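You operate a simulated robot arm through the tools that you are given. There is no shell and no other tool. Be economical: measure what you need, move in short steps, check, and stop when the job is done.

Carry out the task below with a simulated robot arm. There is one attempt and no reset: what you move stays moved.

JOB
Wipe both marks off the cold hob, with the small support lifted off.
Fine: lay the support on the counter by the hob; use the green cloth and put it back; fit the support again; the gas stays off, the hob cold.

It is judged by the outcome, as a careful person would: the job done as asked, and still so three seconds after it is handed in. It fails if anything else is knocked over, pushed out of place, dropped, spilled or broken. Flat cloth is picked up by pressing the open fingertips on it (5 to 10 N) and closing them slowly along it; thin cloth reads only 2 to 8 mm in the jaws.

ROBOT AND FRAMES
A 7-joint arm with a two-finger parallel gripper, fixed in place. Base frame: the origin is at the foot of the arm, x ahead of it, y to its left, z up. Lengths are in mm, angles in degrees, forces in N, time in s.
With the tool pointing down near the work surface it reaches from about 480 to 920 mm from the base axis. Its first joint turns from -115.0 to 115.0 degrees. Payload 3.91 kg.
Tool frame: the origin (TCP) lies between the finger pads and is the grasp point; the fingertips stand 30 mm ahead of it; z points along the fingers, y is the line along which they close. Largest opening 110 mm; finger width 20, thickness 10; the body of the gripper, 48 by 112 mm, starts 55 mm behind the TCP.
Orientation is that of the tool frame in the base frame, as [roll, pitch, yaw] about the fixed x, y, z axes, in that order (R = Rz(yaw) Ry(pitch) Rx(roll)). With the fingers straight down and closing along the base's y, the tool's x points along the base's -x, its y along +y and its z along -z.

CONTROLS
- The arm moves only by the tool send_rows. Its argument "series" is a list that holds one entry, the list of rows, each a list of 7 numbers: the shift along the tool's x, y, z in units of 250 mm (1.0 is 250 mm), then the turn, a rotation vector about the tool's x, y, z in units of 90 degrees (1.0 is 90 degrees), then the gripper command, from -1 (fully open) to 1 (shut), values between in proportion. In form: [[[tx, ty, tz, wx, wy, wz, hand], ...]]. A call has 1 to 8 rows; each row is the pose to reach, as a shift and turn from the pose commanded when the call began, along the tool's axes at that moment. A call with a number of a shift or a turn outside -1 to 1 is refused whole. A row lasts 0.2 s, in which the tool goes at most 50 mm and 8.6 degrees; a call with a longer step from one row to the next is refused whole, and so is a gripper value outside its range. A pose out of reach is approached as far as the arm can. The call stops where the force on the tool passes 40 N (or 10 N more than at its start, if that is more) or the arm is blocked; 0.2 s more then pass. The fingers move at their own pace (about 153 mm/s each) and stop on an object; they squeeze with about 25 N. The grip force told is the motor's: it shows also when the fingers shut on nothing. Time passes only in rows, and 0.2 s behind the last, so rows that repeat a pose let the fingers close. The reply holds the time, the measured pose of the TCP, the force on the tool along the base axes, the opening and the grip force, in the units named above and with some noise.
- Cameras (640 x 400 px; columns grow to the right, rows downward): "scene" is fixed at [42.1, -504.4, 1603]; the picture's right is [0.60, -0.80, 0.00], its down [-0.56, -0.42, -0.71] and it looks along [0.57, 0.43, -0.70] (base axes); focal length 338 px, centre (320, 200). "wrist" rides on the gripper at [-36, 0, -57] in the tool frame; the picture's right is [0.00, -1.00, 0.00], its down [0.97, 0.00, -0.24] and it looks along [0.24, 0.00, 0.97] (tool axes); focal length 218 px, centre (320, 200). There is no depth. A picture from a camera that has moved, and an enlarged one, comes with that camera's place and axes in the base frame and with its lens. The place of the scene camera against the robot may be out by one fixed shift of up to 18 mm in any direction.
- get_image(camera): a new picture of that camera. No time passes.
- move_column(by): slides the trunk up (or, below 0, down) by that many mm; the arm rides with it, the base frame stays. It gives what a move gives, with no picture.
- close_up(camera, box): a new picture of the part [left, top, right, bottom] of that camera's present view, enlarged. No time passes.
- finish_job(): hands the job in; it is judged then, once.

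Go step by step. Nothing tells you positions but the pictures and the camera data: compare them with the known pose of the tool, close in by small moves and look again before you grip or let go. The budget is 120 turns and 84 pictures, counting those below and the enlarged ones. Unless the task says otherwise, let go and move clear before handing in, and close with one line.

The tools are called after ">>>" as a command line: name --argument value ..., lists and objects as JSON in quotes. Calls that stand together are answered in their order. send_rows: Moves the arm, as the interface text tells. Its arguments: {"type":"object","properties":{"series":{"type":"array","items":{"type":"array","items":{"type":"array","items":{"type":"number"}}}}},"required":["series"]} The other tools are called the same way: move_column (by) slides the trunk up or down; get_image (camera) takes a picture; close_up (camera, box) takes an enlarged picture of a part of a camera's view; finish_job () hands the job in.

At the start:

```text
clock: 0.0
eef_pos: [483.5, 13.1, 1180.6]
tcp_rot: [180.0, 0.0, -179.9]
contact_force: [0.8, -0.3, 0.1]
grip_width: 110.1
gripper_force: 0.1
trunk travel left (down, up): [-775.0, 215.0]
```

scene: 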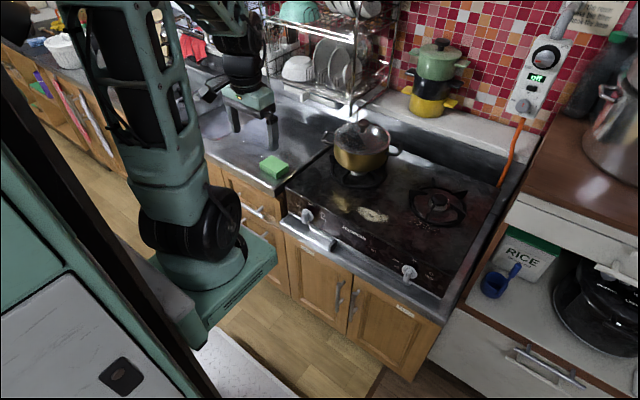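
wrist: 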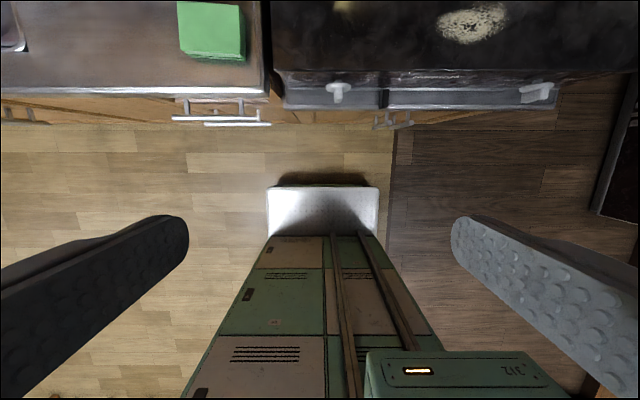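

I see the hob with a pot at the back-left, a pan support on the right burner, two marks near the front and a folded green cloth on the counter to the left. I'll look closer before moving.

>>> close_up --camera "scene" --box '[240, 100, 540, 290]'

>>> close_up --camera "scene" --box '[390, 160, 500, 240]'

```text
2.11 times, centred on (390, 195) of scene
camera zoom: at [42.1, -504.4, 1603.0], right [0.6, -0.8, 0.0], down [-0.56, -0.42, -0.71], along [0.57, 0.43, -0.7], focal length 711 px, centre (173, 210)
```

zoom: 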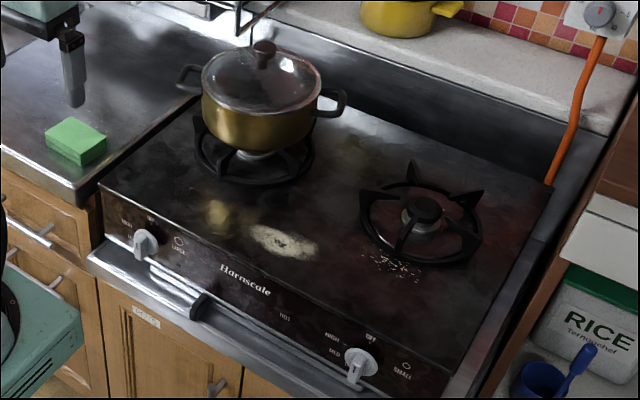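

```text
5.00 times, centred on (445, 200) of scene
camera zoom: at [42.1, -504.4, 1603.0], right [0.6, -0.8, 0.0], down [-0.56, -0.42, -0.71], along [0.57, 0.43, -0.7], focal length 1689 px, centre (-305, 200)
```

zoom: 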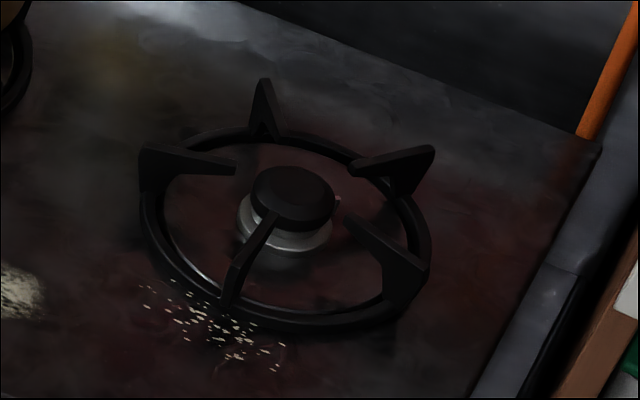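

The cloth appears as a small green block near (675, 165). I'll move above the hob for an accurate wrist view.

>>> send_rows --series '[[[-0.128, -0.128, 0, 0, 0, 0, -1], [-0.256, -0.256, 0, 0, 0, 0, -1], [-0.384, -0.384, 0, 0, 0, 0, -1], [-0.512, -0.512, 0, 0, 0, 0, -1], [-0.64, -0.64, 0, 0, 0, 0, -1], [-0.76, -0.7, 0, 0, 0, 0, -1], [-0.76, -0.7, 0, 0, 0, 0, -1]]]'

>>> get_image --camera "wrist"

>>> get_image --camera "scene"

```text
clock: 1.6
eef_pos: [674.3, -160.0, 1180.7]
tcp_rot: [-180.0, 0.0, 180.0]
contact_force: [-0.3, -0.6, -0.1]
grip_width: 110.0
gripper_force: 0.0
trunk travel left (down, up): [-775.0, 215.0]
```

```text
79 pictures are left
camera wrist: at [709.0, -160.6, 1237.6], right [0.0, -1.0, 0.0], down [-0.97, 0.0, 0.24], along [-0.24, 0.0, -0.97], focal length 218 px, centre (320, 200)
```

wrist: 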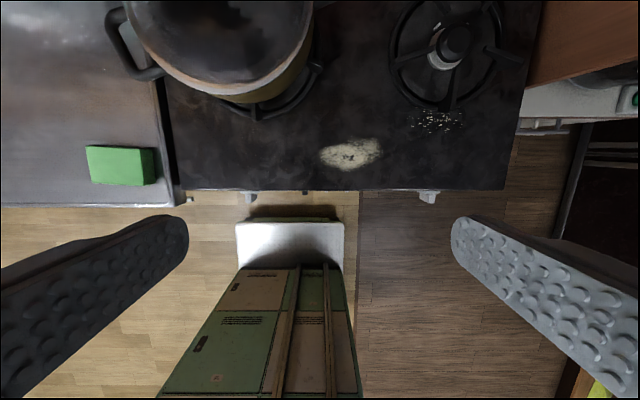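

```text
78 pictures are left
```

scene: 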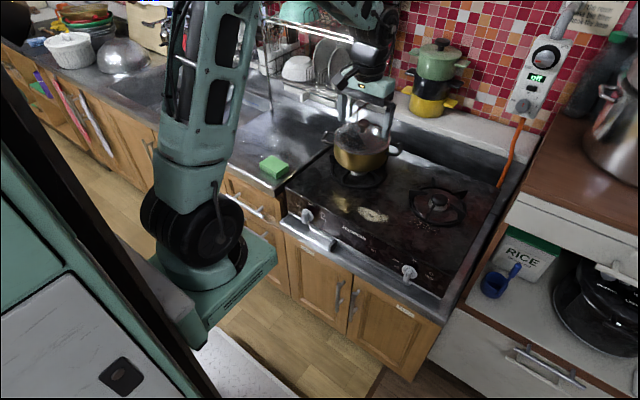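

From two wrist views the hob top is at z≈862, mark 1 is near (697, -211) and mark 2 near (749, -351), under the front of the support. I'll go look at the support from above.

>>> send_rows --series '[[[-0.1, -0.15, 0.05, 0, 0, 0, -1], [-0.2, -0.3, 0.1, 0, 0, 0, -1], [-0.3, -0.45, 0.15, 0, 0, 0, -1], [-0.4, -0.6, 0.2, 0, 0, 0, -1], [-0.5, -0.75, 0.25, 0, 0, 0, -1], [-0.5, -0.8, 0.3, 0, 0, 0, -1], [-0.5, -0.8, 0.3, 0, 0, 0, -1]]]'

>>> get_image --camera "wrist"

```text
clock: 3.2
eef_pos: [799.2, -362.2, 1103.8]
tcp_rot: [-180.0, 0.0, -179.9]
contact_force: [-0.5, 0.5, -0.2]
grip_width: 110.0
gripper_force: 0.1
trunk travel left (down, up): [-775.0, 215.0]
```

```text
77 pictures are left
camera wrist: at [834.8, -362.6, 1160.3], right [0.0, -1.0, 0.0], down [-0.97, 0.0, 0.24], along [-0.24, 0.0, -0.97], focal length 218 px, centre (320, 200)
```

wrist: 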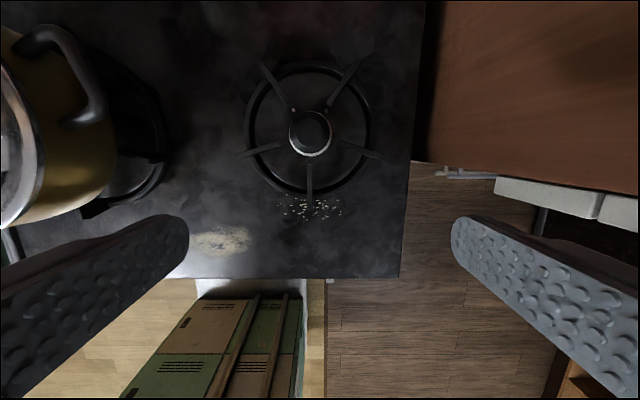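

>>> close_up --camera "wrist" --box '[220, 40, 412, 230]'

```text
2.11 times, centred on (316, 135) of wrist
camera zoom: at [834.8, -362.6, 1160.3], right [0.0, -1.0, 0.0], down [-0.97, 0.0, 0.24], along [-0.24, 0.0, -0.97], focal length 460 px, centre (328, 337)
```

zoom: 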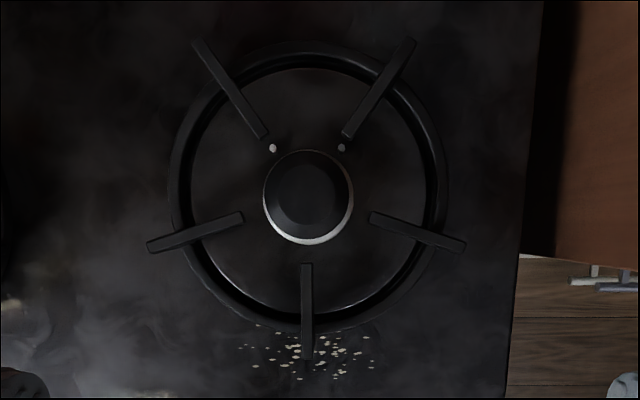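

The support is a 5‑pronged ring centred near (851, -352) with its front prong at y≈-350, x 756–813. Next I'll check the landing spot on the left counter.

>>> close_up --camera "scene" --box '[180, 60, 400, 200]'

>>> close_up --camera "wrist" --box '[250, 130, 370, 230]'

```text
2.86 times, centred on (290, 130) of scene
camera zoom: at [42.1, -504.4, 1603.0], right [0.6, -0.8, 0.0], down [-0.56, -0.42, -0.71], along [0.57, 0.43, -0.7], focal length 965 px, centre (406, 400)
```

zoom: 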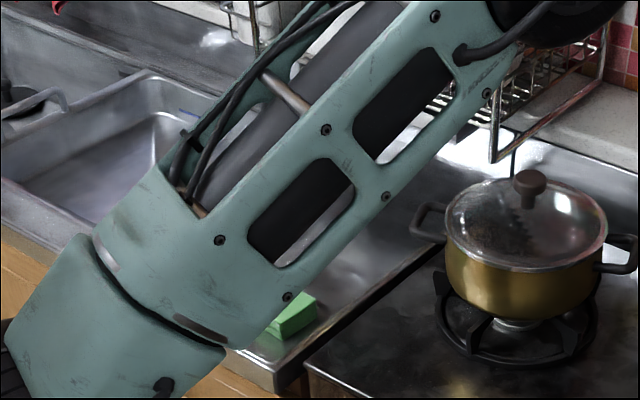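

```text
4.00 times, centred on (310, 180) of wrist
camera zoom: at [834.8, -362.6, 1160.3], right [0.0, -1.0, 0.0], down [-0.97, 0.0, 0.24], along [-0.24, 0.0, -0.97], focal length 873 px, centre (360, 280)
```

zoom: 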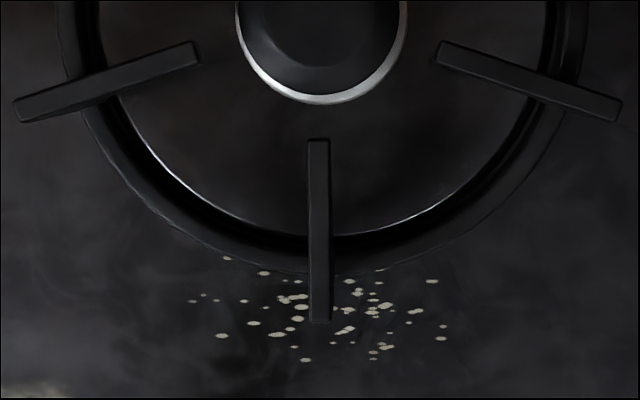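

I'll partly close the fingers to about 40 mm and descend above the front prong, then check alignment.

>>> send_rows --series '[[[0.0, 0.049, 0.12, 0, 0, 0, 0.27], [0.0, 0.049, 0.25, 0, 0, 0, 0.27], [0.0, 0.049, 0.4, 0, 0, 0, 0.27], [0.0, 0.049, 0.55, 0, 0, 0, 0.27], [0.0, 0.049, 0.55, 0, 0, 0, 0.27]]]'

>>> get_image --camera "wrist"

>>> close_up --camera "scene" --box '[380, 130, 520, 230]'

```text
clock: 4.4
eef_pos: [800.8, -349.4, 965.3]
tcp_rot: [180.0, 0.0, -180.0]
contact_force: [0.7, 0.5, -0.1]
grip_width: 40.2
gripper_force: 0.1
trunk travel left (down, up): [-775.0, 215.0]
```

```text
73 pictures are left
camera wrist: at [835.7, -349.6, 1022.0], right [0.0, -1.0, 0.0], down [-0.97, 0.0, 0.24], along [-0.24, 0.0, -0.97], focal length 218 px, centre (320, 200)
```

wrist: 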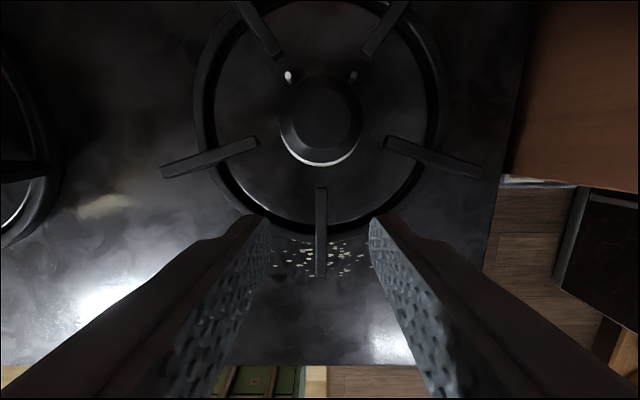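

```text
4.00 times, centred on (450, 180) of scene
camera zoom: at [42.1, -504.4, 1603.0], right [0.6, -0.8, 0.0], down [-0.56, -0.42, -0.71], along [0.57, 0.43, -0.7], focal length 1351 px, centre (-200, 280)
```

zoom: 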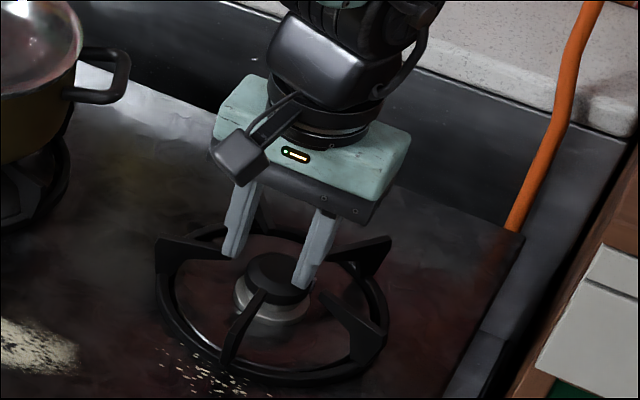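

The prong top is at z≈904 and is aligned with the fingers. I'm descending to TCP z≈899 and closing on it.

>>> send_rows --series '[[[0, 0, 0.1, 0, 0, 0, 0.27], [0, 0, 0.18, 0, 0, 0, 0.27], [0, 0, 0.23, 0, 0, 0, 0.27], [0, 0, 0.265, 0, 0, 0, 0.27], [0, 0, 0.265, 0, 0, 0, 0.6], [0, 0, 0.265, 0, 0, 0, 1], [0, 0, 0.265, 0, 0, 0, 1], [0, 0, 0.265, 0, 0, 0, 1]]]'

>>> get_image --camera "wrist"

```text
clock: 6.2
eef_pos: [798.7, -349.4, 900.9]
tcp_rot: [180.0, 0.0, -179.9]
contact_force: [0.5, -3.1, 0.5]
grip_width: 6.7
gripper_force: 24.7
trunk travel left (down, up): [-775.0, 215.0]
```

```text
71 pictures are left
camera wrist: at [834.3, -350.4, 957.3], right [0.0, -1.0, 0.0], down [-0.97, 0.0, 0.24], along [-0.24, 0.0, -0.97], focal length 218 px, centre (320, 200)
```

wrist: 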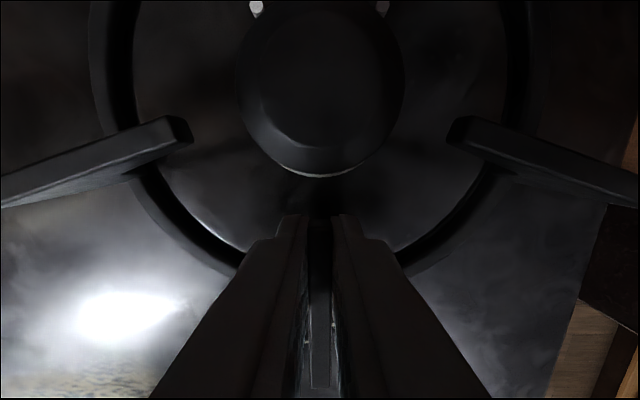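

Gripped the prong at 6.7 mm. I'll lift gently by 30 mm and check for droop.

>>> send_rows --series '[[[0, 0, -0.02, 0, 0, 0, 1], [0, 0, -0.06, 0, 0, 0, 1], [0, 0, -0.12, 0, 0, 0, 1], [0, 0, -0.12, 0, 0, 0, 1]]]'

>>> get_image --camera "wrist"

>>> close_up --camera "scene" --box '[380, 130, 520, 230]'

```text
clock: 7.2
eef_pos: [798.2, -350.0, 931.7]
tcp_rot: [180.0, -0.1, 180.0]
contact_force: [0.7, -0.8, -2.6]
grip_width: 6.9
gripper_force: 24.9
trunk travel left (down, up): [-775.0, 215.0]
```

```text
70 pictures are left
camera wrist: at [834.2, -350.2, 988.2], right [0.0, -1.0, 0.0], down [-0.97, 0.0, 0.24], along [-0.24, 0.0, -0.97], focal length 218 px, centre (320, 200)
```

wrist: 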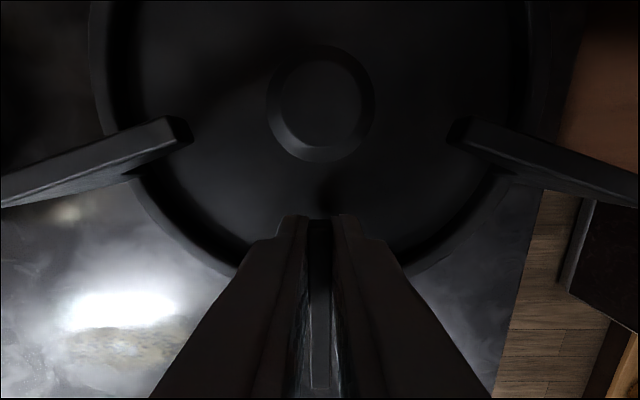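

```text
4.00 times, centred on (450, 180) of scene
camera zoom: at [42.1, -504.4, 1603.0], right [0.6, -0.8, 0.0], down [-0.56, -0.42, -0.71], along [0.57, 0.43, -0.7], focal length 1351 px, centre (-200, 280)
```

zoom: 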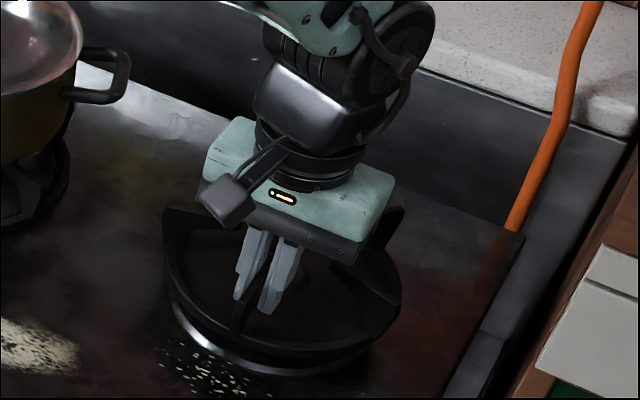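

The support hangs level. I'll raise it well above the pot and then carry it left.

>>> send_rows --series '[[[0, 0, -0.15, 0, 0, 0, 1], [0.0, 0, -0.3, 0, 0, 0, 1], [0.08, 0, -0.45, 0, 0, 0, 1], [0.16, 0, -0.6, 0, 0, 0, 1], [0.24, 0, -0.75, 0, 0, 0, 1], [0.32, 0.08, -0.84, 0, 0, 0, 1], [0.32, 0.24, -0.84, 0, 0, 0, 1], [0.32, 0.42, -0.84, 0, 0, 0, 1]]]'

>>> send_rows --series '[[[0, 0.15, 0, 0, 0, 0, 1], [0, 0.3, 0, 0, 0, 0, 1], [0, 0.45, 0, 0, 0, 0, 1], [0, 0.6, 0, 0, 0, 0, 1], [0, 0.75, 0, 0, 0, 0, 1], [0, 0.9, 0, 0, 0, 0, 1], [0, 1.0, 0, 0, 0, 0, 1]]]'

>>> get_image --camera "wrist"

>>> get_image --camera "scene"

```text
clock: 9.0
eef_pos: [718.3, -249.4, 1142.6]
tcp_rot: [-180.0, 0.0, 179.9]
contact_force: [0.4, -1.5, -3.4]
grip_width: 6.8
gripper_force: 24.6
trunk travel left (down, up): [-775.0, 215.0]
```

```text
clock: 10.6
eef_pos: [718.0, 5.4, 1140.0]
tcp_rot: [179.9, -0.1, 179.9]
contact_force: [-0.5, -0.2, -2.4]
grip_width: 7.1
gripper_force: 24.7
trunk travel left (down, up): [-775.0, 215.0]
```

```text
68 pictures are left
camera wrist: at [754.3, 5.6, 1196.0], right [0.0, -1.0, 0.0], down [-0.97, 0.0, 0.24], along [-0.24, 0.0, -0.97], focal length 218 px, centre (320, 200)
```

wrist: 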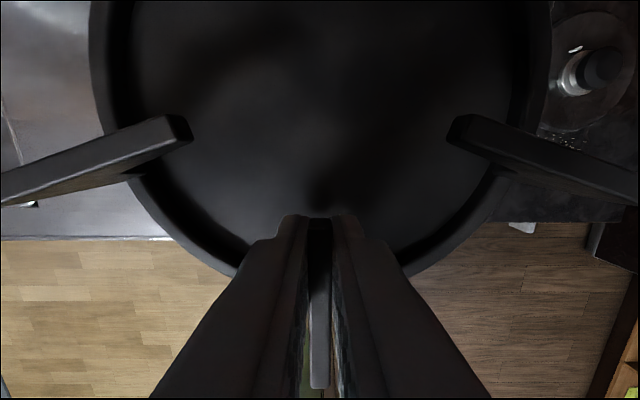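

```text
67 pictures are left
```

scene: 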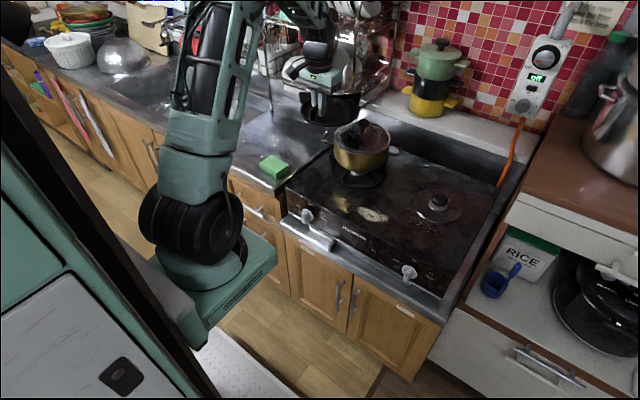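

The path is clear; the target is a support centre near (770, 290) on the counter, between cloth and sink. I'll continue left and look.

>>> send_rows --series '[[[0, 0.15, 0, 0, 0, 0, 1], [0, 0.3, 0, 0, 0, 0, 1], [0, 0.45, 0, 0, 0, 0, 1], [0, 0.6, 0, 0, 0, 0, 1], [0, 0.75, 0, 0, 0, 0, 1], [0, 0.9, 0, 0, 0, 0, 1], [0, 1.0, 0, 0, 0, 0, 1]]]'

>>> send_rows --series '[[[0, 0.13, 0.08, 0, 0, 0, 1], [0, 0.14, 0.24, 0, 0, 0, 1], [0, 0.14, 0.4, 0, 0, 0, 1], [0, 0.14, 0.4, 0, 0, 0, 1]]]'

>>> get_image --camera "wrist"

>>> get_image --camera "scene"

```text
clock: 12.2
eef_pos: [719.1, 255.5, 1140.9]
tcp_rot: [-179.9, 0.0, 179.9]
contact_force: [0.8, -0.5, -2.3]
grip_width: 6.9
gripper_force: 24.4
trunk travel left (down, up): [-775.0, 215.0]
```

```text
clock: 13.2
eef_pos: [719.8, 292.7, 1038.5]
tcp_rot: [179.9, 0.1, -180.0]
contact_force: [-0.7, 0.0, -3.3]
grip_width: 6.7
gripper_force: 25.0
trunk travel left (down, up): [-775.0, 215.0]
```

```text
66 pictures are left
camera wrist: at [755.9, 291.0, 1095.9], right [0.0, -1.0, 0.0], down [-0.97, 0.0, 0.24], along [-0.24, 0.0, -0.97], focal length 218 px, centre (320, 200)
```

wrist: 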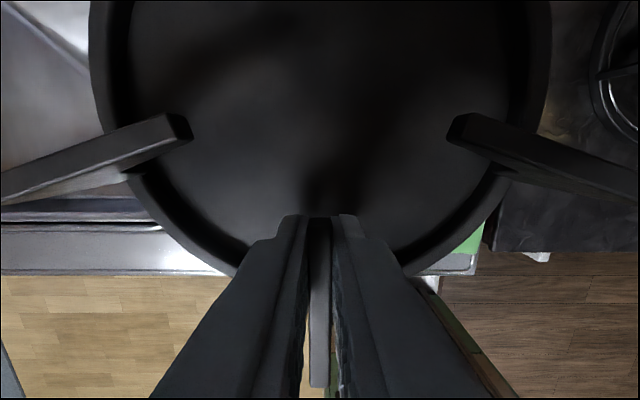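

```text
65 pictures are left
```

scene: 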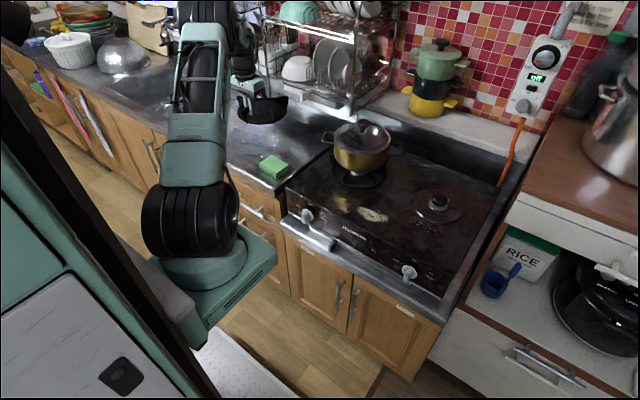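

The landing zone looks clear of cloth (y<200) and sink (y>450). I'll descend in steps.

>>> send_rows --series '[[[0, 0, 0.12, 0, 0, 0, 1], [0, 0, 0.24, 0, 0, 0, 1], [0, 0, 0.36, 0, 0, 0, 1], [0, 0, 0.46, 0, 0, 0, 1], [0, 0, 0.46, 0, 0, 0, 1]]]'

>>> close_up --camera "scene" --box '[190, 80, 340, 200]'

```text
clock: 14.4
eef_pos: [719.7, 291.7, 927.2]
tcp_rot: [-180.0, 0.0, 180.0]
contact_force: [-0.8, -0.1, -2.3]
grip_width: 6.7
gripper_force: 25.1
trunk travel left (down, up): [-775.0, 215.0]
```

```text
3.33 times, centred on (265, 140) of scene
camera zoom: at [42.1, -504.4, 1603.0], right [0.6, -0.8, 0.0], down [-0.56, -0.42, -0.71], along [0.57, 0.43, -0.7], focal length 1126 px, centre (503, 400)
```

zoom: 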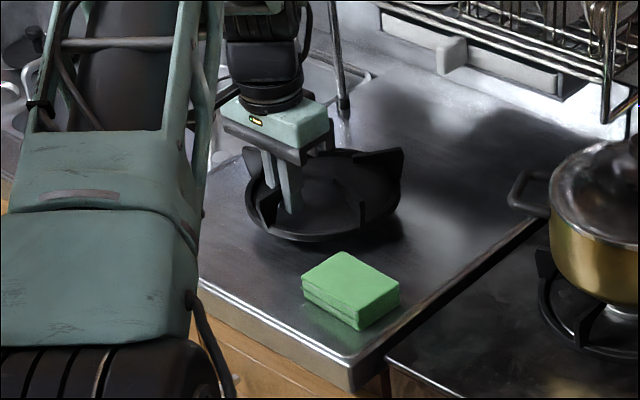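

Clear around. Lowering the last 30 mm slowly.

>>> send_rows --series '[[[0, 0, 0.04, 0, 0, 0, 1], [0, 0, 0.07, 0, 0, 0, 1], [0, 0, 0.085, 0, 0, 0, 1], [0, 0, 0.097, 0, 0, 0, 1], [0, 0, 0.097, 0, 0, 0, 1]]]'

```text
clock: 15.6
eef_pos: [719.5, 291.6, 903.6]
tcp_rot: [-180.0, 0.0, 179.9]
contact_force: [-1.6, -0.3, -3.5]
grip_width: 6.9
gripper_force: 25.0
trunk travel left (down, up): [-775.0, 215.0]
```

>>> send_rows --series '[[[0, 0, 0.008, 0, 0, 0, 1], [0, 0, 0.016, 0, 0, 0, 1], [0, 0, 0.016, 0, 0, 0, 1]]]'

>>> close_up --camera "scene" --box '[190, 80, 340, 200]'

```text
clock: 16.4
eef_pos: [718.7, 290.1, 900.0]
tcp_rot: [179.9, 0.2, -179.9]
contact_force: [-1.4, -1.5, 11.5]
grip_width: 6.9
gripper_force: 24.8
trunk travel left (down, up): [-775.0, 215.0]
```

```text
3.33 times, centred on (265, 140) of scene
camera zoom: at [42.1, -504.4, 1603.0], right [0.6, -0.8, 0.0], down [-0.56, -0.42, -0.71], along [0.57, 0.43, -0.7], focal length 1126 px, centre (503, 400)
```

zoom: 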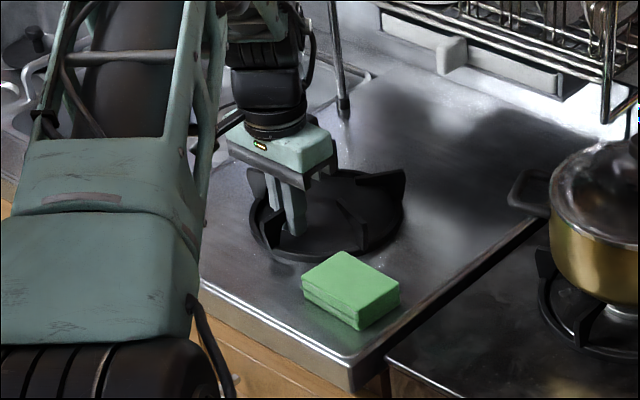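

It is resting on the counter (contact 11 N). I'll open to 40 mm and rise.

>>> send_rows --series '[[[0, 0, -0.004, 0, 0, 0, 0.3], [0, 0, -0.004, 0, 0, 0, 0.27], [0, 0, -0.08, 0, 0, 0, 0.27], [0, 0, -0.24, 0, 0, 0, 0.27], [0, 0, -0.4, 0, 0, 0, 0.27], [0, -0.1, -0.5, 0, 0, 0, -1], [0.08, -0.26, -0.55, 0, 0, 0, -1], [0.16, -0.42, -0.55, 0, 0, 0, -1]]]'

>>> get_image --camera "wrist"

```text
clock: 18.2
eef_pos: [677.0, 184.0, 1034.6]
tcp_rot: [180.0, 0.0, -179.9]
contact_force: [-0.3, 0.2, -1.0]
grip_width: 109.7
gripper_force: 0.0
trunk travel left (down, up): [-775.0, 215.0]
```

```text
62 pictures are left
camera wrist: at [713.4, 184.3, 1091.4], right [0.0, -1.0, 0.0], down [-0.97, 0.0, 0.24], along [-0.24, 0.0, -0.97], focal length 218 px, centre (320, 200)
```

wrist: 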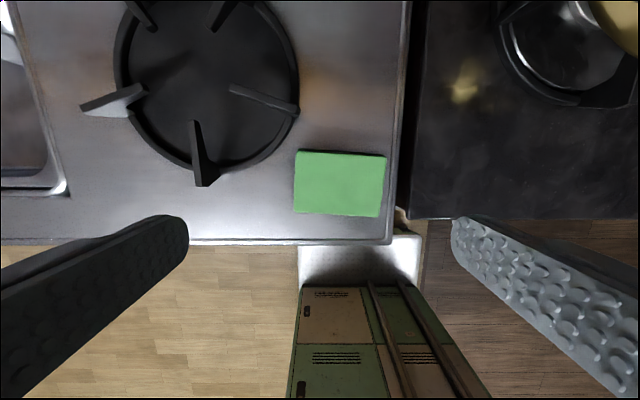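

The support sits fine on the counter. The cloth pad is about 83×57 mm at (678, 166), turned ~4°; I'll align and descend above it.

>>> send_rows --series '[[[-0.004, -0.036, 0.1, 0, 0, 0.025, -1], [-0.004, -0.072, 0.25, 0, 0, 0.05, -1], [-0.004, -0.072, 0.4, 0, 0, 0.05, -1], [-0.004, -0.072, 0.4, 0, 0, 0.05, -1]]]'

>>> get_image --camera "wrist"

>>> close_up --camera "scene" --box '[210, 100, 340, 200]'

```text
clock: 19.2
eef_pos: [677.5, 167.2, 937.4]
tcp_rot: [-179.9, 0.0, 175.5]
contact_force: [0.3, -0.4, 0.6]
grip_width: 110.1
gripper_force: 0.0
trunk travel left (down, up): [-775.0, 215.0]
```

```text
61 pictures are left
camera wrist: at [713.1, 164.9, 993.1], right [-0.08, -1.0, 0.0], down [-0.97, 0.08, 0.24], along [-0.24, 0.02, -0.97], focal length 218 px, centre (320, 200)
```

wrist: 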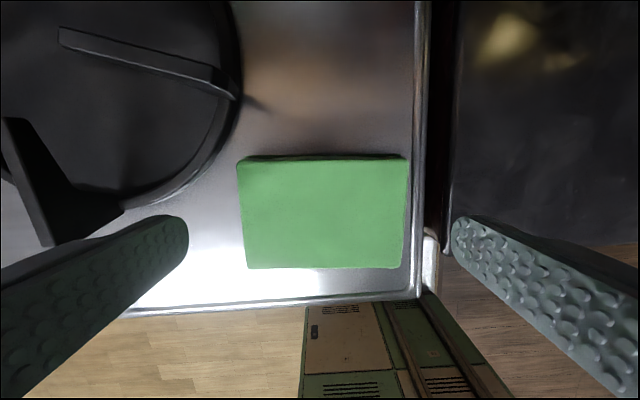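

```text
4.00 times, centred on (275, 150) of scene
camera zoom: at [42.1, -504.4, 1603.0], right [0.6, -0.8, 0.0], down [-0.56, -0.42, -0.71], along [0.57, 0.43, -0.7], focal length 1351 px, centre (500, 400)
```

zoom: 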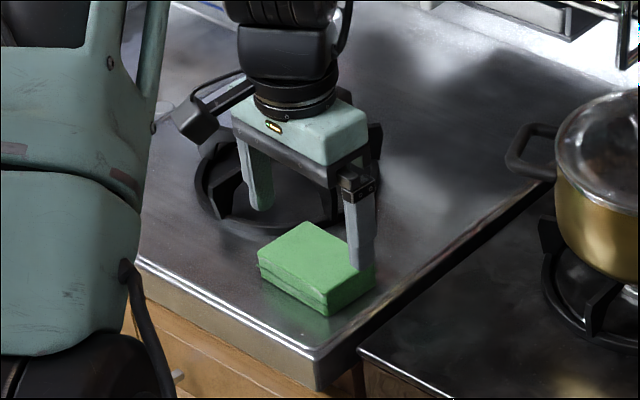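

Aligned; the pad top is at z≈880. I'll descend so fingertips are ~5 mm off the counter and close slowly.

>>> send_rows --series '[[[0, 0, 0.06, 0, 0, 0, -1], [0, 0, 0.12, 0, 0, 0, -1], [0, 0, 0.164, 0, 0, 0, -1], [0, 0, 0.164, 0, 0, 0, -0.7], [0, 0, 0.164, 0, 0, 0, -0.5], [0, 0, 0.164, 0, 0, 0, -0.4], [0, 0, 0.164, 0, 0, 0, -0.2], [0, 0, 0.164, 0, 0, 0, -0.2]]]'

>>> get_image --camera "wrist"

```text
clock: 21.0
eef_pos: [678.5, 166.7, 895.6]
tcp_rot: [-180.0, -0.1, 175.4]
contact_force: [0.1, -1.1, 0.4]
grip_width: 87.0
gripper_force: 25.3
trunk travel left (down, up): [-775.0, 215.0]
```

```text
59 pictures are left
camera wrist: at [714.0, 164.6, 952.1], right [-0.08, -1.0, 0.0], down [-0.97, 0.08, 0.24], along [-0.24, 0.02, -0.97], focal length 218 px, centre (320, 200)
```

wrist: 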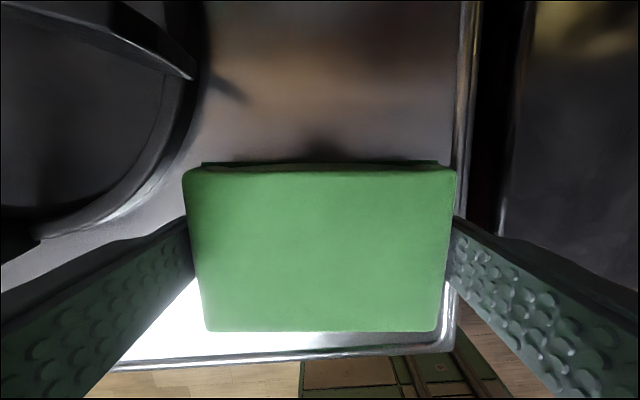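

Gripped firmly (87 mm). I'll lift and straighten the yaw.

>>> send_rows --series '[[[0, 0, -0.04, 0, 0, 0, 1], [0, 0, -0.12, 0, 0, 0, 1], [0, 0, -0.25, 0, 0, -0.025, 1], [0, 0, -0.35, 0, 0, -0.05, 1], [0, 0, -0.35, 0, 0, -0.05, 1]]]'

>>> get_image --camera "wrist"

```text
clock: 22.2
eef_pos: [680.2, 167.5, 982.3]
tcp_rot: [-180.0, 0.0, 180.0]
contact_force: [0.1, 0.8, -0.5]
grip_width: 87.3
gripper_force: 25.0
trunk travel left (down, up): [-775.0, 215.0]
```

```text
58 pictures are left
camera wrist: at [714.8, 167.1, 1038.7], right [0.0, -1.0, 0.0], down [-0.97, 0.0, 0.24], along [-0.24, 0.0, -0.97], focal length 218 px, centre (320, 200)
```

wrist: 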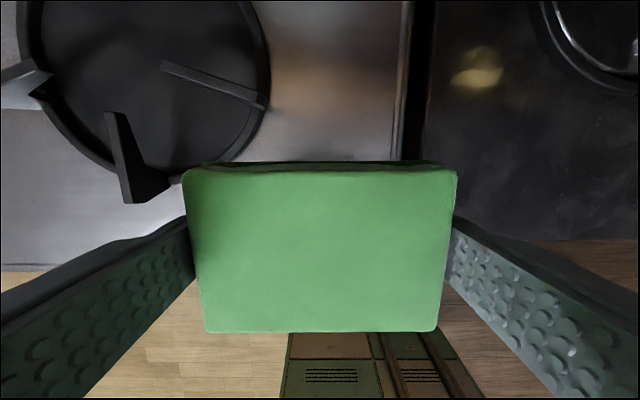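

Cloth held. Moving over mark 1 at (697, -211), staying in front of the pot.

>>> send_rows --series '[[[0, -0.16, 0, 0, 0, 0, 1], [0, -0.32, 0, 0, 0, 0, 1], [0, -0.48, 0, 0, 0, 0, 1], [0, -0.64, 0, 0, 0, 0, 1], [0, -0.8, 0, 0, 0, 0, 1], [0, -0.96, 0, 0, 0, 0, 1]]]'

>>> send_rows --series '[[[-0.03, -0.16, 0, 0, 0, 0, 1], [-0.06, -0.32, 0, 0, 0, 0, 1], [-0.068, -0.48, 0.05, 0, 0, 0, 1], [-0.068, -0.554, 0.15, 0, 0, 0, 1], [-0.068, -0.554, 0.24, 0, 0, 0, 1], [-0.068, -0.554, 0.24, 0, 0, 0, 1]]]'

>>> get_image --camera "wrist"

>>> close_up --camera "scene" --box '[300, 140, 490, 260]'

```text
clock: 23.6
eef_pos: [676.7, -70.7, 983.6]
tcp_rot: [-180.0, 0.0, -179.8]
contact_force: [0.8, 0.2, -1.6]
grip_width: 87.0
gripper_force: 25.3
trunk travel left (down, up): [-775.0, 215.0]
```

```text
clock: 25.0
eef_pos: [693.5, -211.3, 921.6]
tcp_rot: [-180.0, 0.0, -179.9]
contact_force: [-1.0, 0.0, -0.2]
grip_width: 87.2
gripper_force: 25.0
trunk travel left (down, up): [-775.0, 215.0]
```

```text
57 pictures are left
camera wrist: at [729.2, -211.1, 977.9], right [0.0, -1.0, 0.0], down [-0.97, 0.0, 0.24], along [-0.24, 0.0, -0.97], focal length 218 px, centre (320, 200)
```

wrist: 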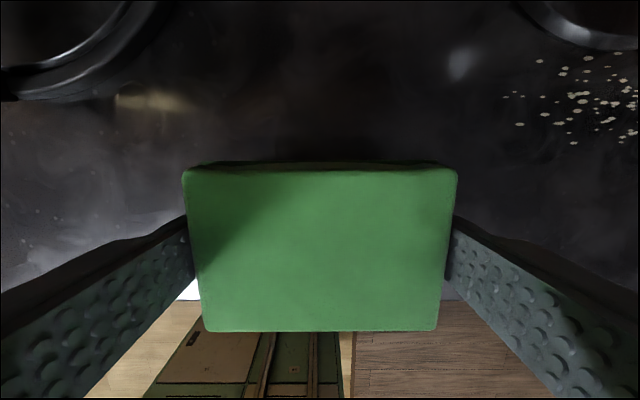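

```text
3.33 times, centred on (395, 200) of scene
camera zoom: at [42.1, -504.4, 1603.0], right [0.6, -0.8, 0.0], down [-0.56, -0.42, -0.71], along [0.57, 0.43, -0.7], focal length 1126 px, centre (70, 200)
```

zoom: 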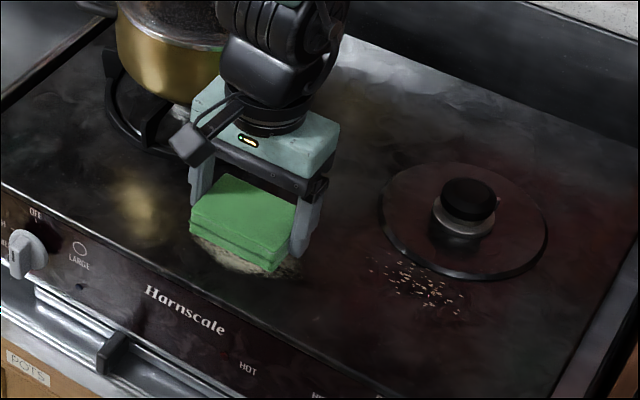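

Above mark 1. Lowering until contact.

>>> send_rows --series '[[[0, 0, 0.05, 0, 0, 0, 1], [0, 0, 0.09, 0, 0, 0, 1], [0, 0, 0.1, 0, 0, 0, 1], [0, 0, 0.104, 0, 0, 0, 1], [0, 0, 0.104, 0, 0, 0, 1]]]'

```text
clock: 26.2
eef_pos: [695.4, -209.9, 896.9]
tcp_rot: [179.9, 0.0, 179.9]
contact_force: [0.1, 0.6, -1.0]
grip_width: 87.0
gripper_force: 24.6
trunk travel left (down, up): [-775.0, 215.0]
```

>>> send_rows --series '[[[0, 0, 0.006, 0, 0, 0, 1], [0, 0, 0.01, 0, 0, 0, 1], [0, 0, 0.01, 0, 0, 0, 1]]]'

```text
clock: 27.0
eef_pos: [696.3, -211.0, 895.7]
tcp_rot: [-180.0, 0.2, -179.9]
contact_force: [-2.8, 3.5, 19.7]
grip_width: 86.8
gripper_force: 25.0
trunk travel left (down, up): [-775.0, 215.0]
```

Contact at ~20 N; I'll ease slightly and wipe back and forth over mark 1.

>>> send_rows --series '[[[0, 0.08, -0.003, 0, 0, 0, 1], [0, 0.16, -0.003, 0, 0, 0, 1], [0, 0.06, -0.003, 0, 0, 0, 1], [0, -0.06, -0.003, 0, 0, 0, 1], [0, -0.16, -0.003, 0, 0, 0, 1], [-0.05, -0.16, -0.003, 0, 0, 0, 1], [-0.05, -0.06, -0.003, 0, 0, 0, 1], [-0.05, 0.06, -0.003, 0, 0, 0, 1]]]'

>>> send_rows --series '[[[0, 0.1, 0, 0, 0, 0, 1], [0.1, 0.1, 0, 0, 0, 0, 1], [0.1, 0.0, 0, 0, 0, 0, 1], [0.1, -0.12, 0, 0, 0, 0, 1], [0.1, -0.22, 0, 0, 0, 0, 1], [0.1, -0.1, 0, 0, 0, 0, 1], [0.05, 0.0, 0, 0, 0, 0, 1], [0.05, 0.1, 0, 0, 0, 0, 1]]]'

>>> get_image --camera "scene"

```text
clock: 28.8
eef_pos: [707.9, -198.1, 894.1]
tcp_rot: [-179.8, 0.2, 180.0]
contact_force: [-0.2, -5.8, 22.2]
grip_width: 87.0
gripper_force: 24.9
trunk travel left (down, up): [-775.0, 215.0]
```

```text
clock: 30.6
eef_pos: [695.3, -172.8, 896.1]
tcp_rot: [179.9, 0.0, 179.9]
contact_force: [-0.3, 0.2, -1.3]
grip_width: 86.9
gripper_force: 24.6
trunk travel left (down, up): [-775.0, 215.0]
```

```text
55 pictures are left
```

scene: 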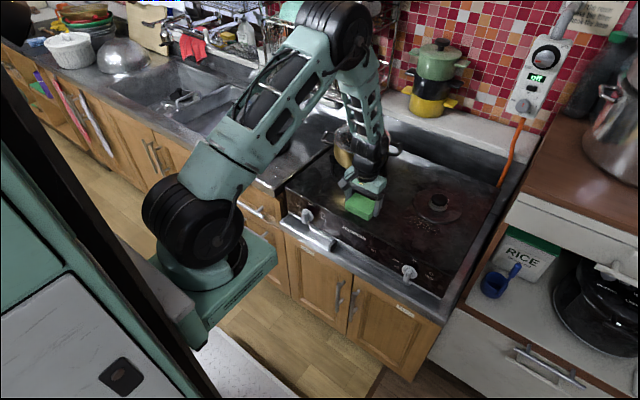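

Contact varied at the end; I'll lift and move aside to check mark 1.

>>> send_rows --series '[[[0, 0, -0.1, 0, 0, 0, 1], [0, 0, -0.25, 0, 0, 0, 1], [0.1, 0.1, -0.35, 0, 0, 0, 1], [0.2, 0.2, -0.35, 0, 0, 0, 1], [0.2, 0.3, -0.35, 0, 0, 0, 1], [0.2, 0.3, -0.35, 0, 0, 0, 1]]]'

>>> close_up --camera "scene" --box '[300, 140, 490, 260]'

>>> get_image --camera "wrist"

```text
clock: 32.0
eef_pos: [646.4, -95.8, 984.5]
tcp_rot: [-180.0, 0.0, 180.0]
contact_force: [0.6, -0.5, -0.9]
grip_width: 86.9
gripper_force: 24.9
trunk travel left (down, up): [-775.0, 215.0]
```

```text
3.33 times, centred on (395, 200) of scene
camera zoom: at [42.1, -504.4, 1603.0], right [0.6, -0.8, 0.0], down [-0.56, -0.42, -0.71], along [0.57, 0.43, -0.7], focal length 1126 px, centre (70, 200)
```

zoom: 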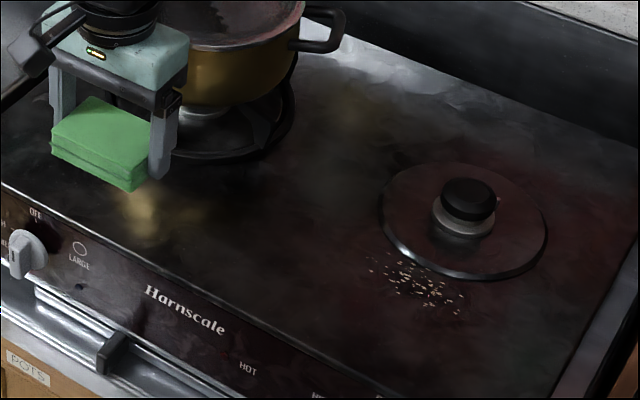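

```text
53 pictures are left
camera wrist: at [681.5, -96.0, 1040.2], right [0.0, -1.0, 0.0], down [-0.97, 0.0, 0.24], along [-0.24, 0.0, -0.97], focal length 218 px, centre (320, 200)
```

wrist: 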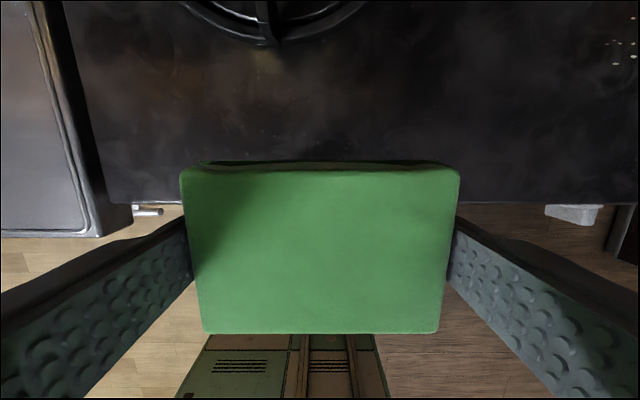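

Mark 1 is gone. Moving the cloth over mark 2 centred (751, -348), stopping short of the burner's base disc.

>>> send_rows --series '[[[0, -0.16, 0, 0, 0, 0, 1], [0, -0.32, 0, 0, 0, 0, 1], [-0.04, -0.48, 0, 0, 0, 0, 1], [-0.12, -0.64, 0, 0, 0, 0, 1], [-0.2, -0.8, 0, 0, 0, 0, 1], [-0.28, -0.94, 0, 0, 0, 0, 1], [-0.384, -1.0, 0.1, 0, 0, 0, 1], [-0.384, -1.0, 0.25, 0, 0, 0, 1]]]'

>>> get_image --camera "wrist"

>>> close_up --camera "scene" --box '[380, 150, 500, 250]'

```text
clock: 33.8
eef_pos: [740.7, -348.0, 919.3]
tcp_rot: [179.9, 0.1, -180.0]
contact_force: [-0.1, 0.6, -0.7]
grip_width: 87.0
gripper_force: 25.1
trunk travel left (down, up): [-775.0, 215.0]
```

```text
52 pictures are left
camera wrist: at [776.9, -348.9, 975.7], right [0.0, -1.0, 0.0], down [-0.97, 0.0, 0.24], along [-0.24, 0.0, -0.97], focal length 218 px, centre (320, 200)
```

wrist: 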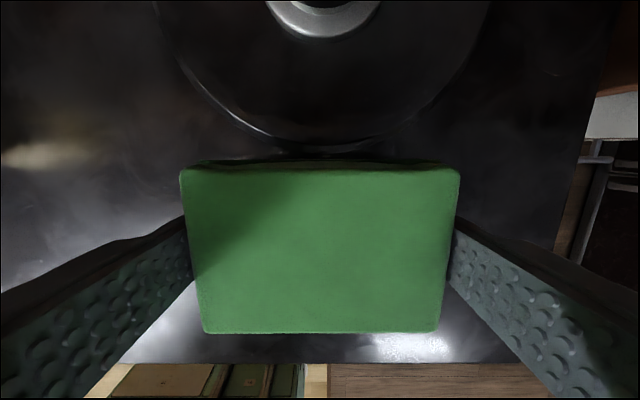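

```text
4.00 times, centred on (440, 200) of scene
camera zoom: at [42.1, -504.4, 1603.0], right [0.6, -0.8, 0.0], down [-0.56, -0.42, -0.71], along [0.57, 0.43, -0.7], focal length 1351 px, centre (-160, 200)
```

zoom: 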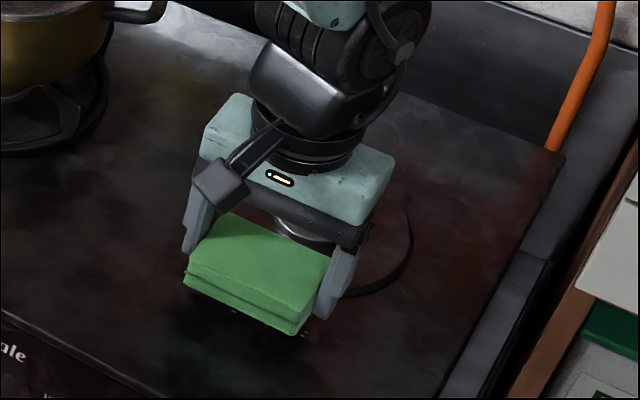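

Well placed. Lowering onto mark 2.

>>> send_rows --series '[[[-0.004, 0, 0.04, 0, 0, 0, 1], [-0.008, 0, 0.08, 0, 0, 0, 1], [-0.008, 0, 0.092, 0, 0, 0, 1], [-0.008, 0, 0.098, 0, 0, 0, 1], [-0.008, 0, 0.098, 0, 0, 0, 1]]]'

```text
clock: 35.0
eef_pos: [743.4, -347.0, 895.8]
tcp_rot: [-179.8, 0.1, -180.0]
contact_force: [-5.7, -0.6, 16.0]
grip_width: 87.1
gripper_force: 25.7
trunk travel left (down, up): [-775.0, 215.0]
```

Good contact at 16 N. Wiping sideways and forward.

>>> send_rows --series '[[[0, 0.08, 0, 0, 0, 0, 1], [0, 0.14, 0, 0, 0, 0, 1], [0, 0.04, 0, 0, 0, 0, 1], [0, -0.06, 0, 0, 0, 0, 1], [0, -0.14, 0, 0, 0, 0, 1], [0, -0.04, 0, 0, 0, 0, 1], [0, 0.06, 0, 0, 0, 0, 1], [0, 0.06, 0, 0, 0, 0, 1]]]'

>>> send_rows --series '[[[0.06, 0, 0.002, 0, 0, 0, 1], [0.1, 0, 0.002, 0, 0, 0, 1], [0.1, -0.1, 0.002, 0, 0, 0, 1], [0.1, -0.18, 0.002, 0, 0, 0, 1], [0.0, -0.16, 0, 0, 0, 0, 1], [0.0, -0.06, 0, 0, 0, 0, 1], [0.0, 0.0, 0, 0, 0, 0, 1]]]'

>>> send_rows --series '[[[0, 0, -0.1, 0, 0, 0, 1], [0, 0, -0.25, 0, 0, 0, 1], [0.15, 0.05, -0.35, 0, 0, 0, 1], [0.25, 0.2, -0.35, 0, 0, 0, 1], [0.3, 0.36, -0.35, 0, 0, 0, 1], [0.3, 0.52, -0.35, 0, 0, 0, 1], [0.3, 0.52, -0.35, 0, 0, 0, 1]]]'

>>> close_up --camera "scene" --box '[300, 140, 490, 260]'

>>> get_image --camera "wrist"

```text
clock: 36.8
eef_pos: [742.6, -331.5, 895.6]
tcp_rot: [180.0, -0.2, 179.8]
contact_force: [-16.3, -5.0, -0.9]
grip_width: 87.0
gripper_force: 24.8
trunk travel left (down, up): [-775.0, 215.0]
```

```text
clock: 38.4
eef_pos: [743.4, -332.4, 894.3]
tcp_rot: [180.0, -0.2, 179.9]
contact_force: [-9.3, -2.0, 0.0]
grip_width: 86.7
gripper_force: 25.1
trunk travel left (down, up): [-775.0, 215.0]
```

```text
clock: 40.0
eef_pos: [668.8, -199.7, 983.7]
tcp_rot: [180.0, 0.0, -180.0]
contact_force: [-0.2, 0.3, -0.2]
grip_width: 87.0
gripper_force: 24.5
trunk travel left (down, up): [-775.0, 215.0]
```

```text
3.33 times, centred on (395, 200) of scene
camera zoom: at [42.1, -504.4, 1603.0], right [0.6, -0.8, 0.0], down [-0.56, -0.42, -0.71], along [0.57, 0.43, -0.7], focal length 1126 px, centre (70, 200)
```

zoom: 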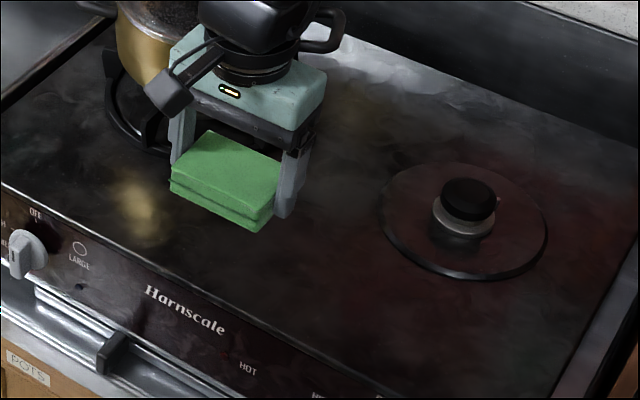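

```text
49 pictures are left
camera wrist: at [705.0, -201.6, 1038.9], right [0.0, -1.0, 0.0], down [-0.97, 0.0, 0.24], along [-0.24, 0.0, -0.97], focal length 218 px, centre (320, 200)
```

wrist: 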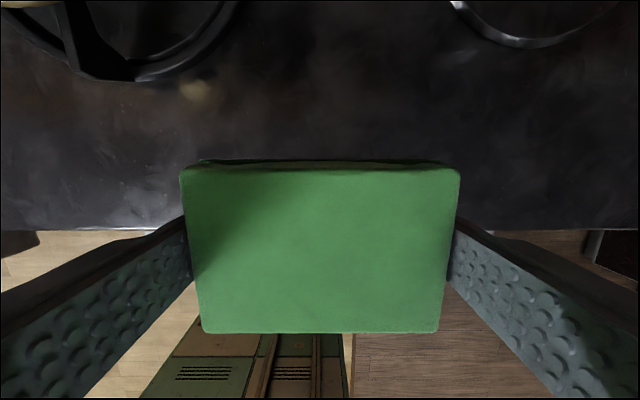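

Both marks are gone. Returning the cloth to its place at (678.5, 166.7).

>>> send_rows --series '[[[0, 0.16, 0, 0, 0, 0, 1], [0, 0.32, 0, 0, 0, 0, 1], [0, 0.48, 0, 0, 0, 0, 1], [0, 0.64, 0, 0, 0, 0, 1], [0, 0.8, 0, 0, 0, 0, 1], [0, 0.96, 0, 0, 0, 0, 1]]]'

>>> send_rows --series '[[[-0.02, 0.16, 0, 0, 0, 0.0, 1], [-0.04, 0.32, 0, 0, 0, 0.02, 1], [-0.04, 0.46, 0, 0, 0, 0.05, 1], [-0.04, 0.506, 0.1, 0, 0, 0.05, 1], [-0.04, 0.506, 0.2, 0, 0, 0.05, 1], [-0.04, 0.506, 0.2, 0, 0, 0.05, 1]]]'

>>> get_image --camera "wrist"

```text
clock: 41.4
eef_pos: [669.9, 39.0, 985.4]
tcp_rot: [179.9, 0.0, 180.0]
contact_force: [0.2, -0.5, -1.2]
grip_width: 86.8
gripper_force: 24.8
trunk travel left (down, up): [-775.0, 215.0]
```

```text
clock: 42.8
eef_pos: [680.1, 166.7, 933.8]
tcp_rot: [179.9, -0.1, 175.5]
contact_force: [0.4, -0.1, 0.0]
grip_width: 87.1
gripper_force: 25.2
trunk travel left (down, up): [-775.0, 215.0]
```

```text
48 pictures are left
camera wrist: at [715.6, 163.6, 989.9], right [-0.08, -1.0, 0.0], down [-0.97, 0.08, 0.24], along [-0.24, 0.02, -0.97], focal length 218 px, centre (320, 200)
```

wrist: 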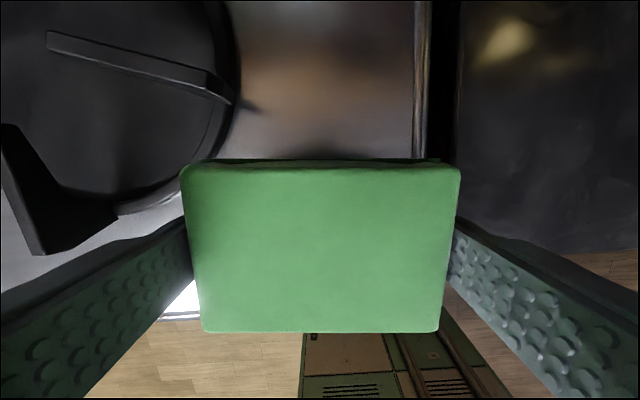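

>>> send_rows --series '[[[0.004, 0, 0.06, 0, 0, 0, 1], [0.006, 0, 0.11, 0, 0, 0, 1], [0.006, 0, 0.138, 0, 0, 0, 1], [0.006, 0, 0.148, 0, 0, 0, 1], [0.006, 0, 0.148, 0, 0, 0, 1]]]'

```text
clock: 44.0
eef_pos: [678.3, 164.9, 895.9]
tcp_rot: [179.9, -0.1, 175.5]
contact_force: [0.5, 0.4, -0.3]
grip_width: 86.9
gripper_force: 25.1
trunk travel left (down, up): [-775.0, 215.0]
```

Just at the counter; one more millimetre to touch, then I'll open and rise straight up.

>>> send_rows --series '[[[0, 0, 0.005, 0, 0, 0, 1], [0, 0, 0.005, 0, 0, 0, 1]]]'

>>> send_rows --series '[[[0, 0, 0, 0, 0, 0, -0.8], [0, 0, 0, 0, 0, 0, -1], [0, 0, 0, 0, 0, 0, -1], [0, 0, -0.1, 0, 0, 0, -1], [0, 0, -0.25, 0, 0, 0, -1], [0, 0, -0.4, 0, 0, -0.025, -1], [0, 0, -0.6, 0, 0, -0.05, -1], [0, 0, -0.6, 0, 0, -0.05, -1]]]'

>>> get_image --camera "wrist"

```text
clock: 44.6
eef_pos: [678.3, 165.4, 895.2]
tcp_rot: [-179.9, 0.0, 175.5]
contact_force: [-0.7, -1.4, 4.8]
grip_width: 87.2
gripper_force: 24.7
trunk travel left (down, up): [-775.0, 215.0]
```

```text
clock: 46.4
eef_pos: [676.8, 165.3, 1044.1]
tcp_rot: [180.0, 0.0, 180.0]
contact_force: [0.1, -0.3, -0.2]
grip_width: 109.9
gripper_force: 0.0
trunk travel left (down, up): [-775.0, 215.0]
```

```text
47 pictures are left
camera wrist: at [712.6, 165.2, 1099.7], right [0.0, -1.0, 0.0], down [-0.97, 0.0, 0.24], along [-0.24, 0.0, -0.97], focal length 218 px, centre (320, 200)
```

wrist: 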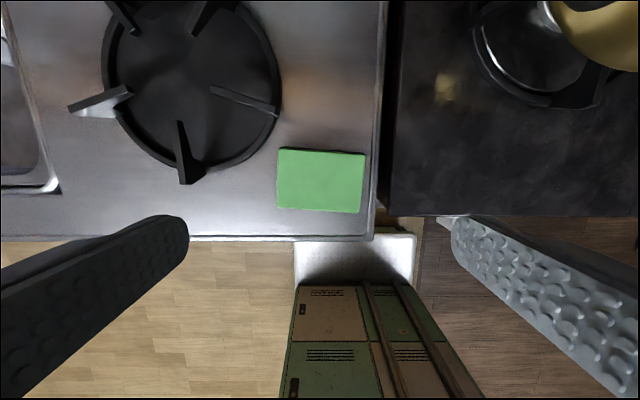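

Cloth is back in place. Going back to the support with fingers at 40 mm.

>>> send_rows --series '[[[0, 0.16, 0, 0, 0, 0, 0.27], [-0.08, 0.32, 0, 0, 0, 0, 0.27], [-0.168, 0.46, 0, 0, 0, 0, 0.27], [-0.168, 0.501, 0.12, 0, 0, 0, 0.27], [-0.168, 0.501, 0.28, 0, 0, 0, 0.27], [-0.168, 0.501, 0.32, 0, 0, 0, 0.27], [-0.168, 0.501, 0.32, 0, 0, 0, 0.27]]]'

>>> get_image --camera "wrist"

```text
clock: 48.0
eef_pos: [719.0, 290.8, 962.8]
tcp_rot: [-180.0, 0.0, 179.9]
contact_force: [0.9, 0.6, -0.6]
grip_width: 40.0
gripper_force: 0.0
trunk travel left (down, up): [-775.0, 215.0]
```

```text
46 pictures are left
camera wrist: at [755.4, 290.4, 1019.7], right [0.0, -1.0, 0.0], down [-0.97, 0.0, 0.24], along [-0.24, 0.0, -0.97], focal length 218 px, centre (320, 200)
```

wrist: 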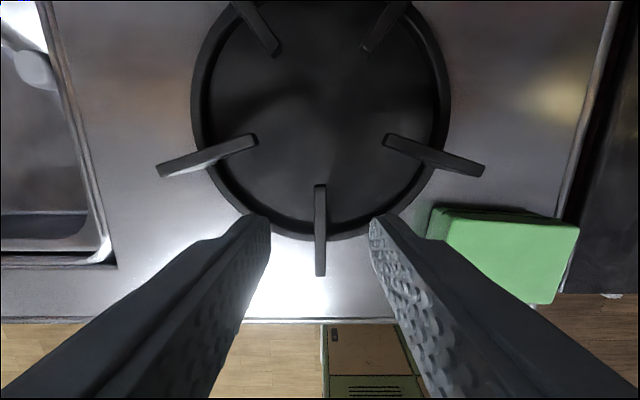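

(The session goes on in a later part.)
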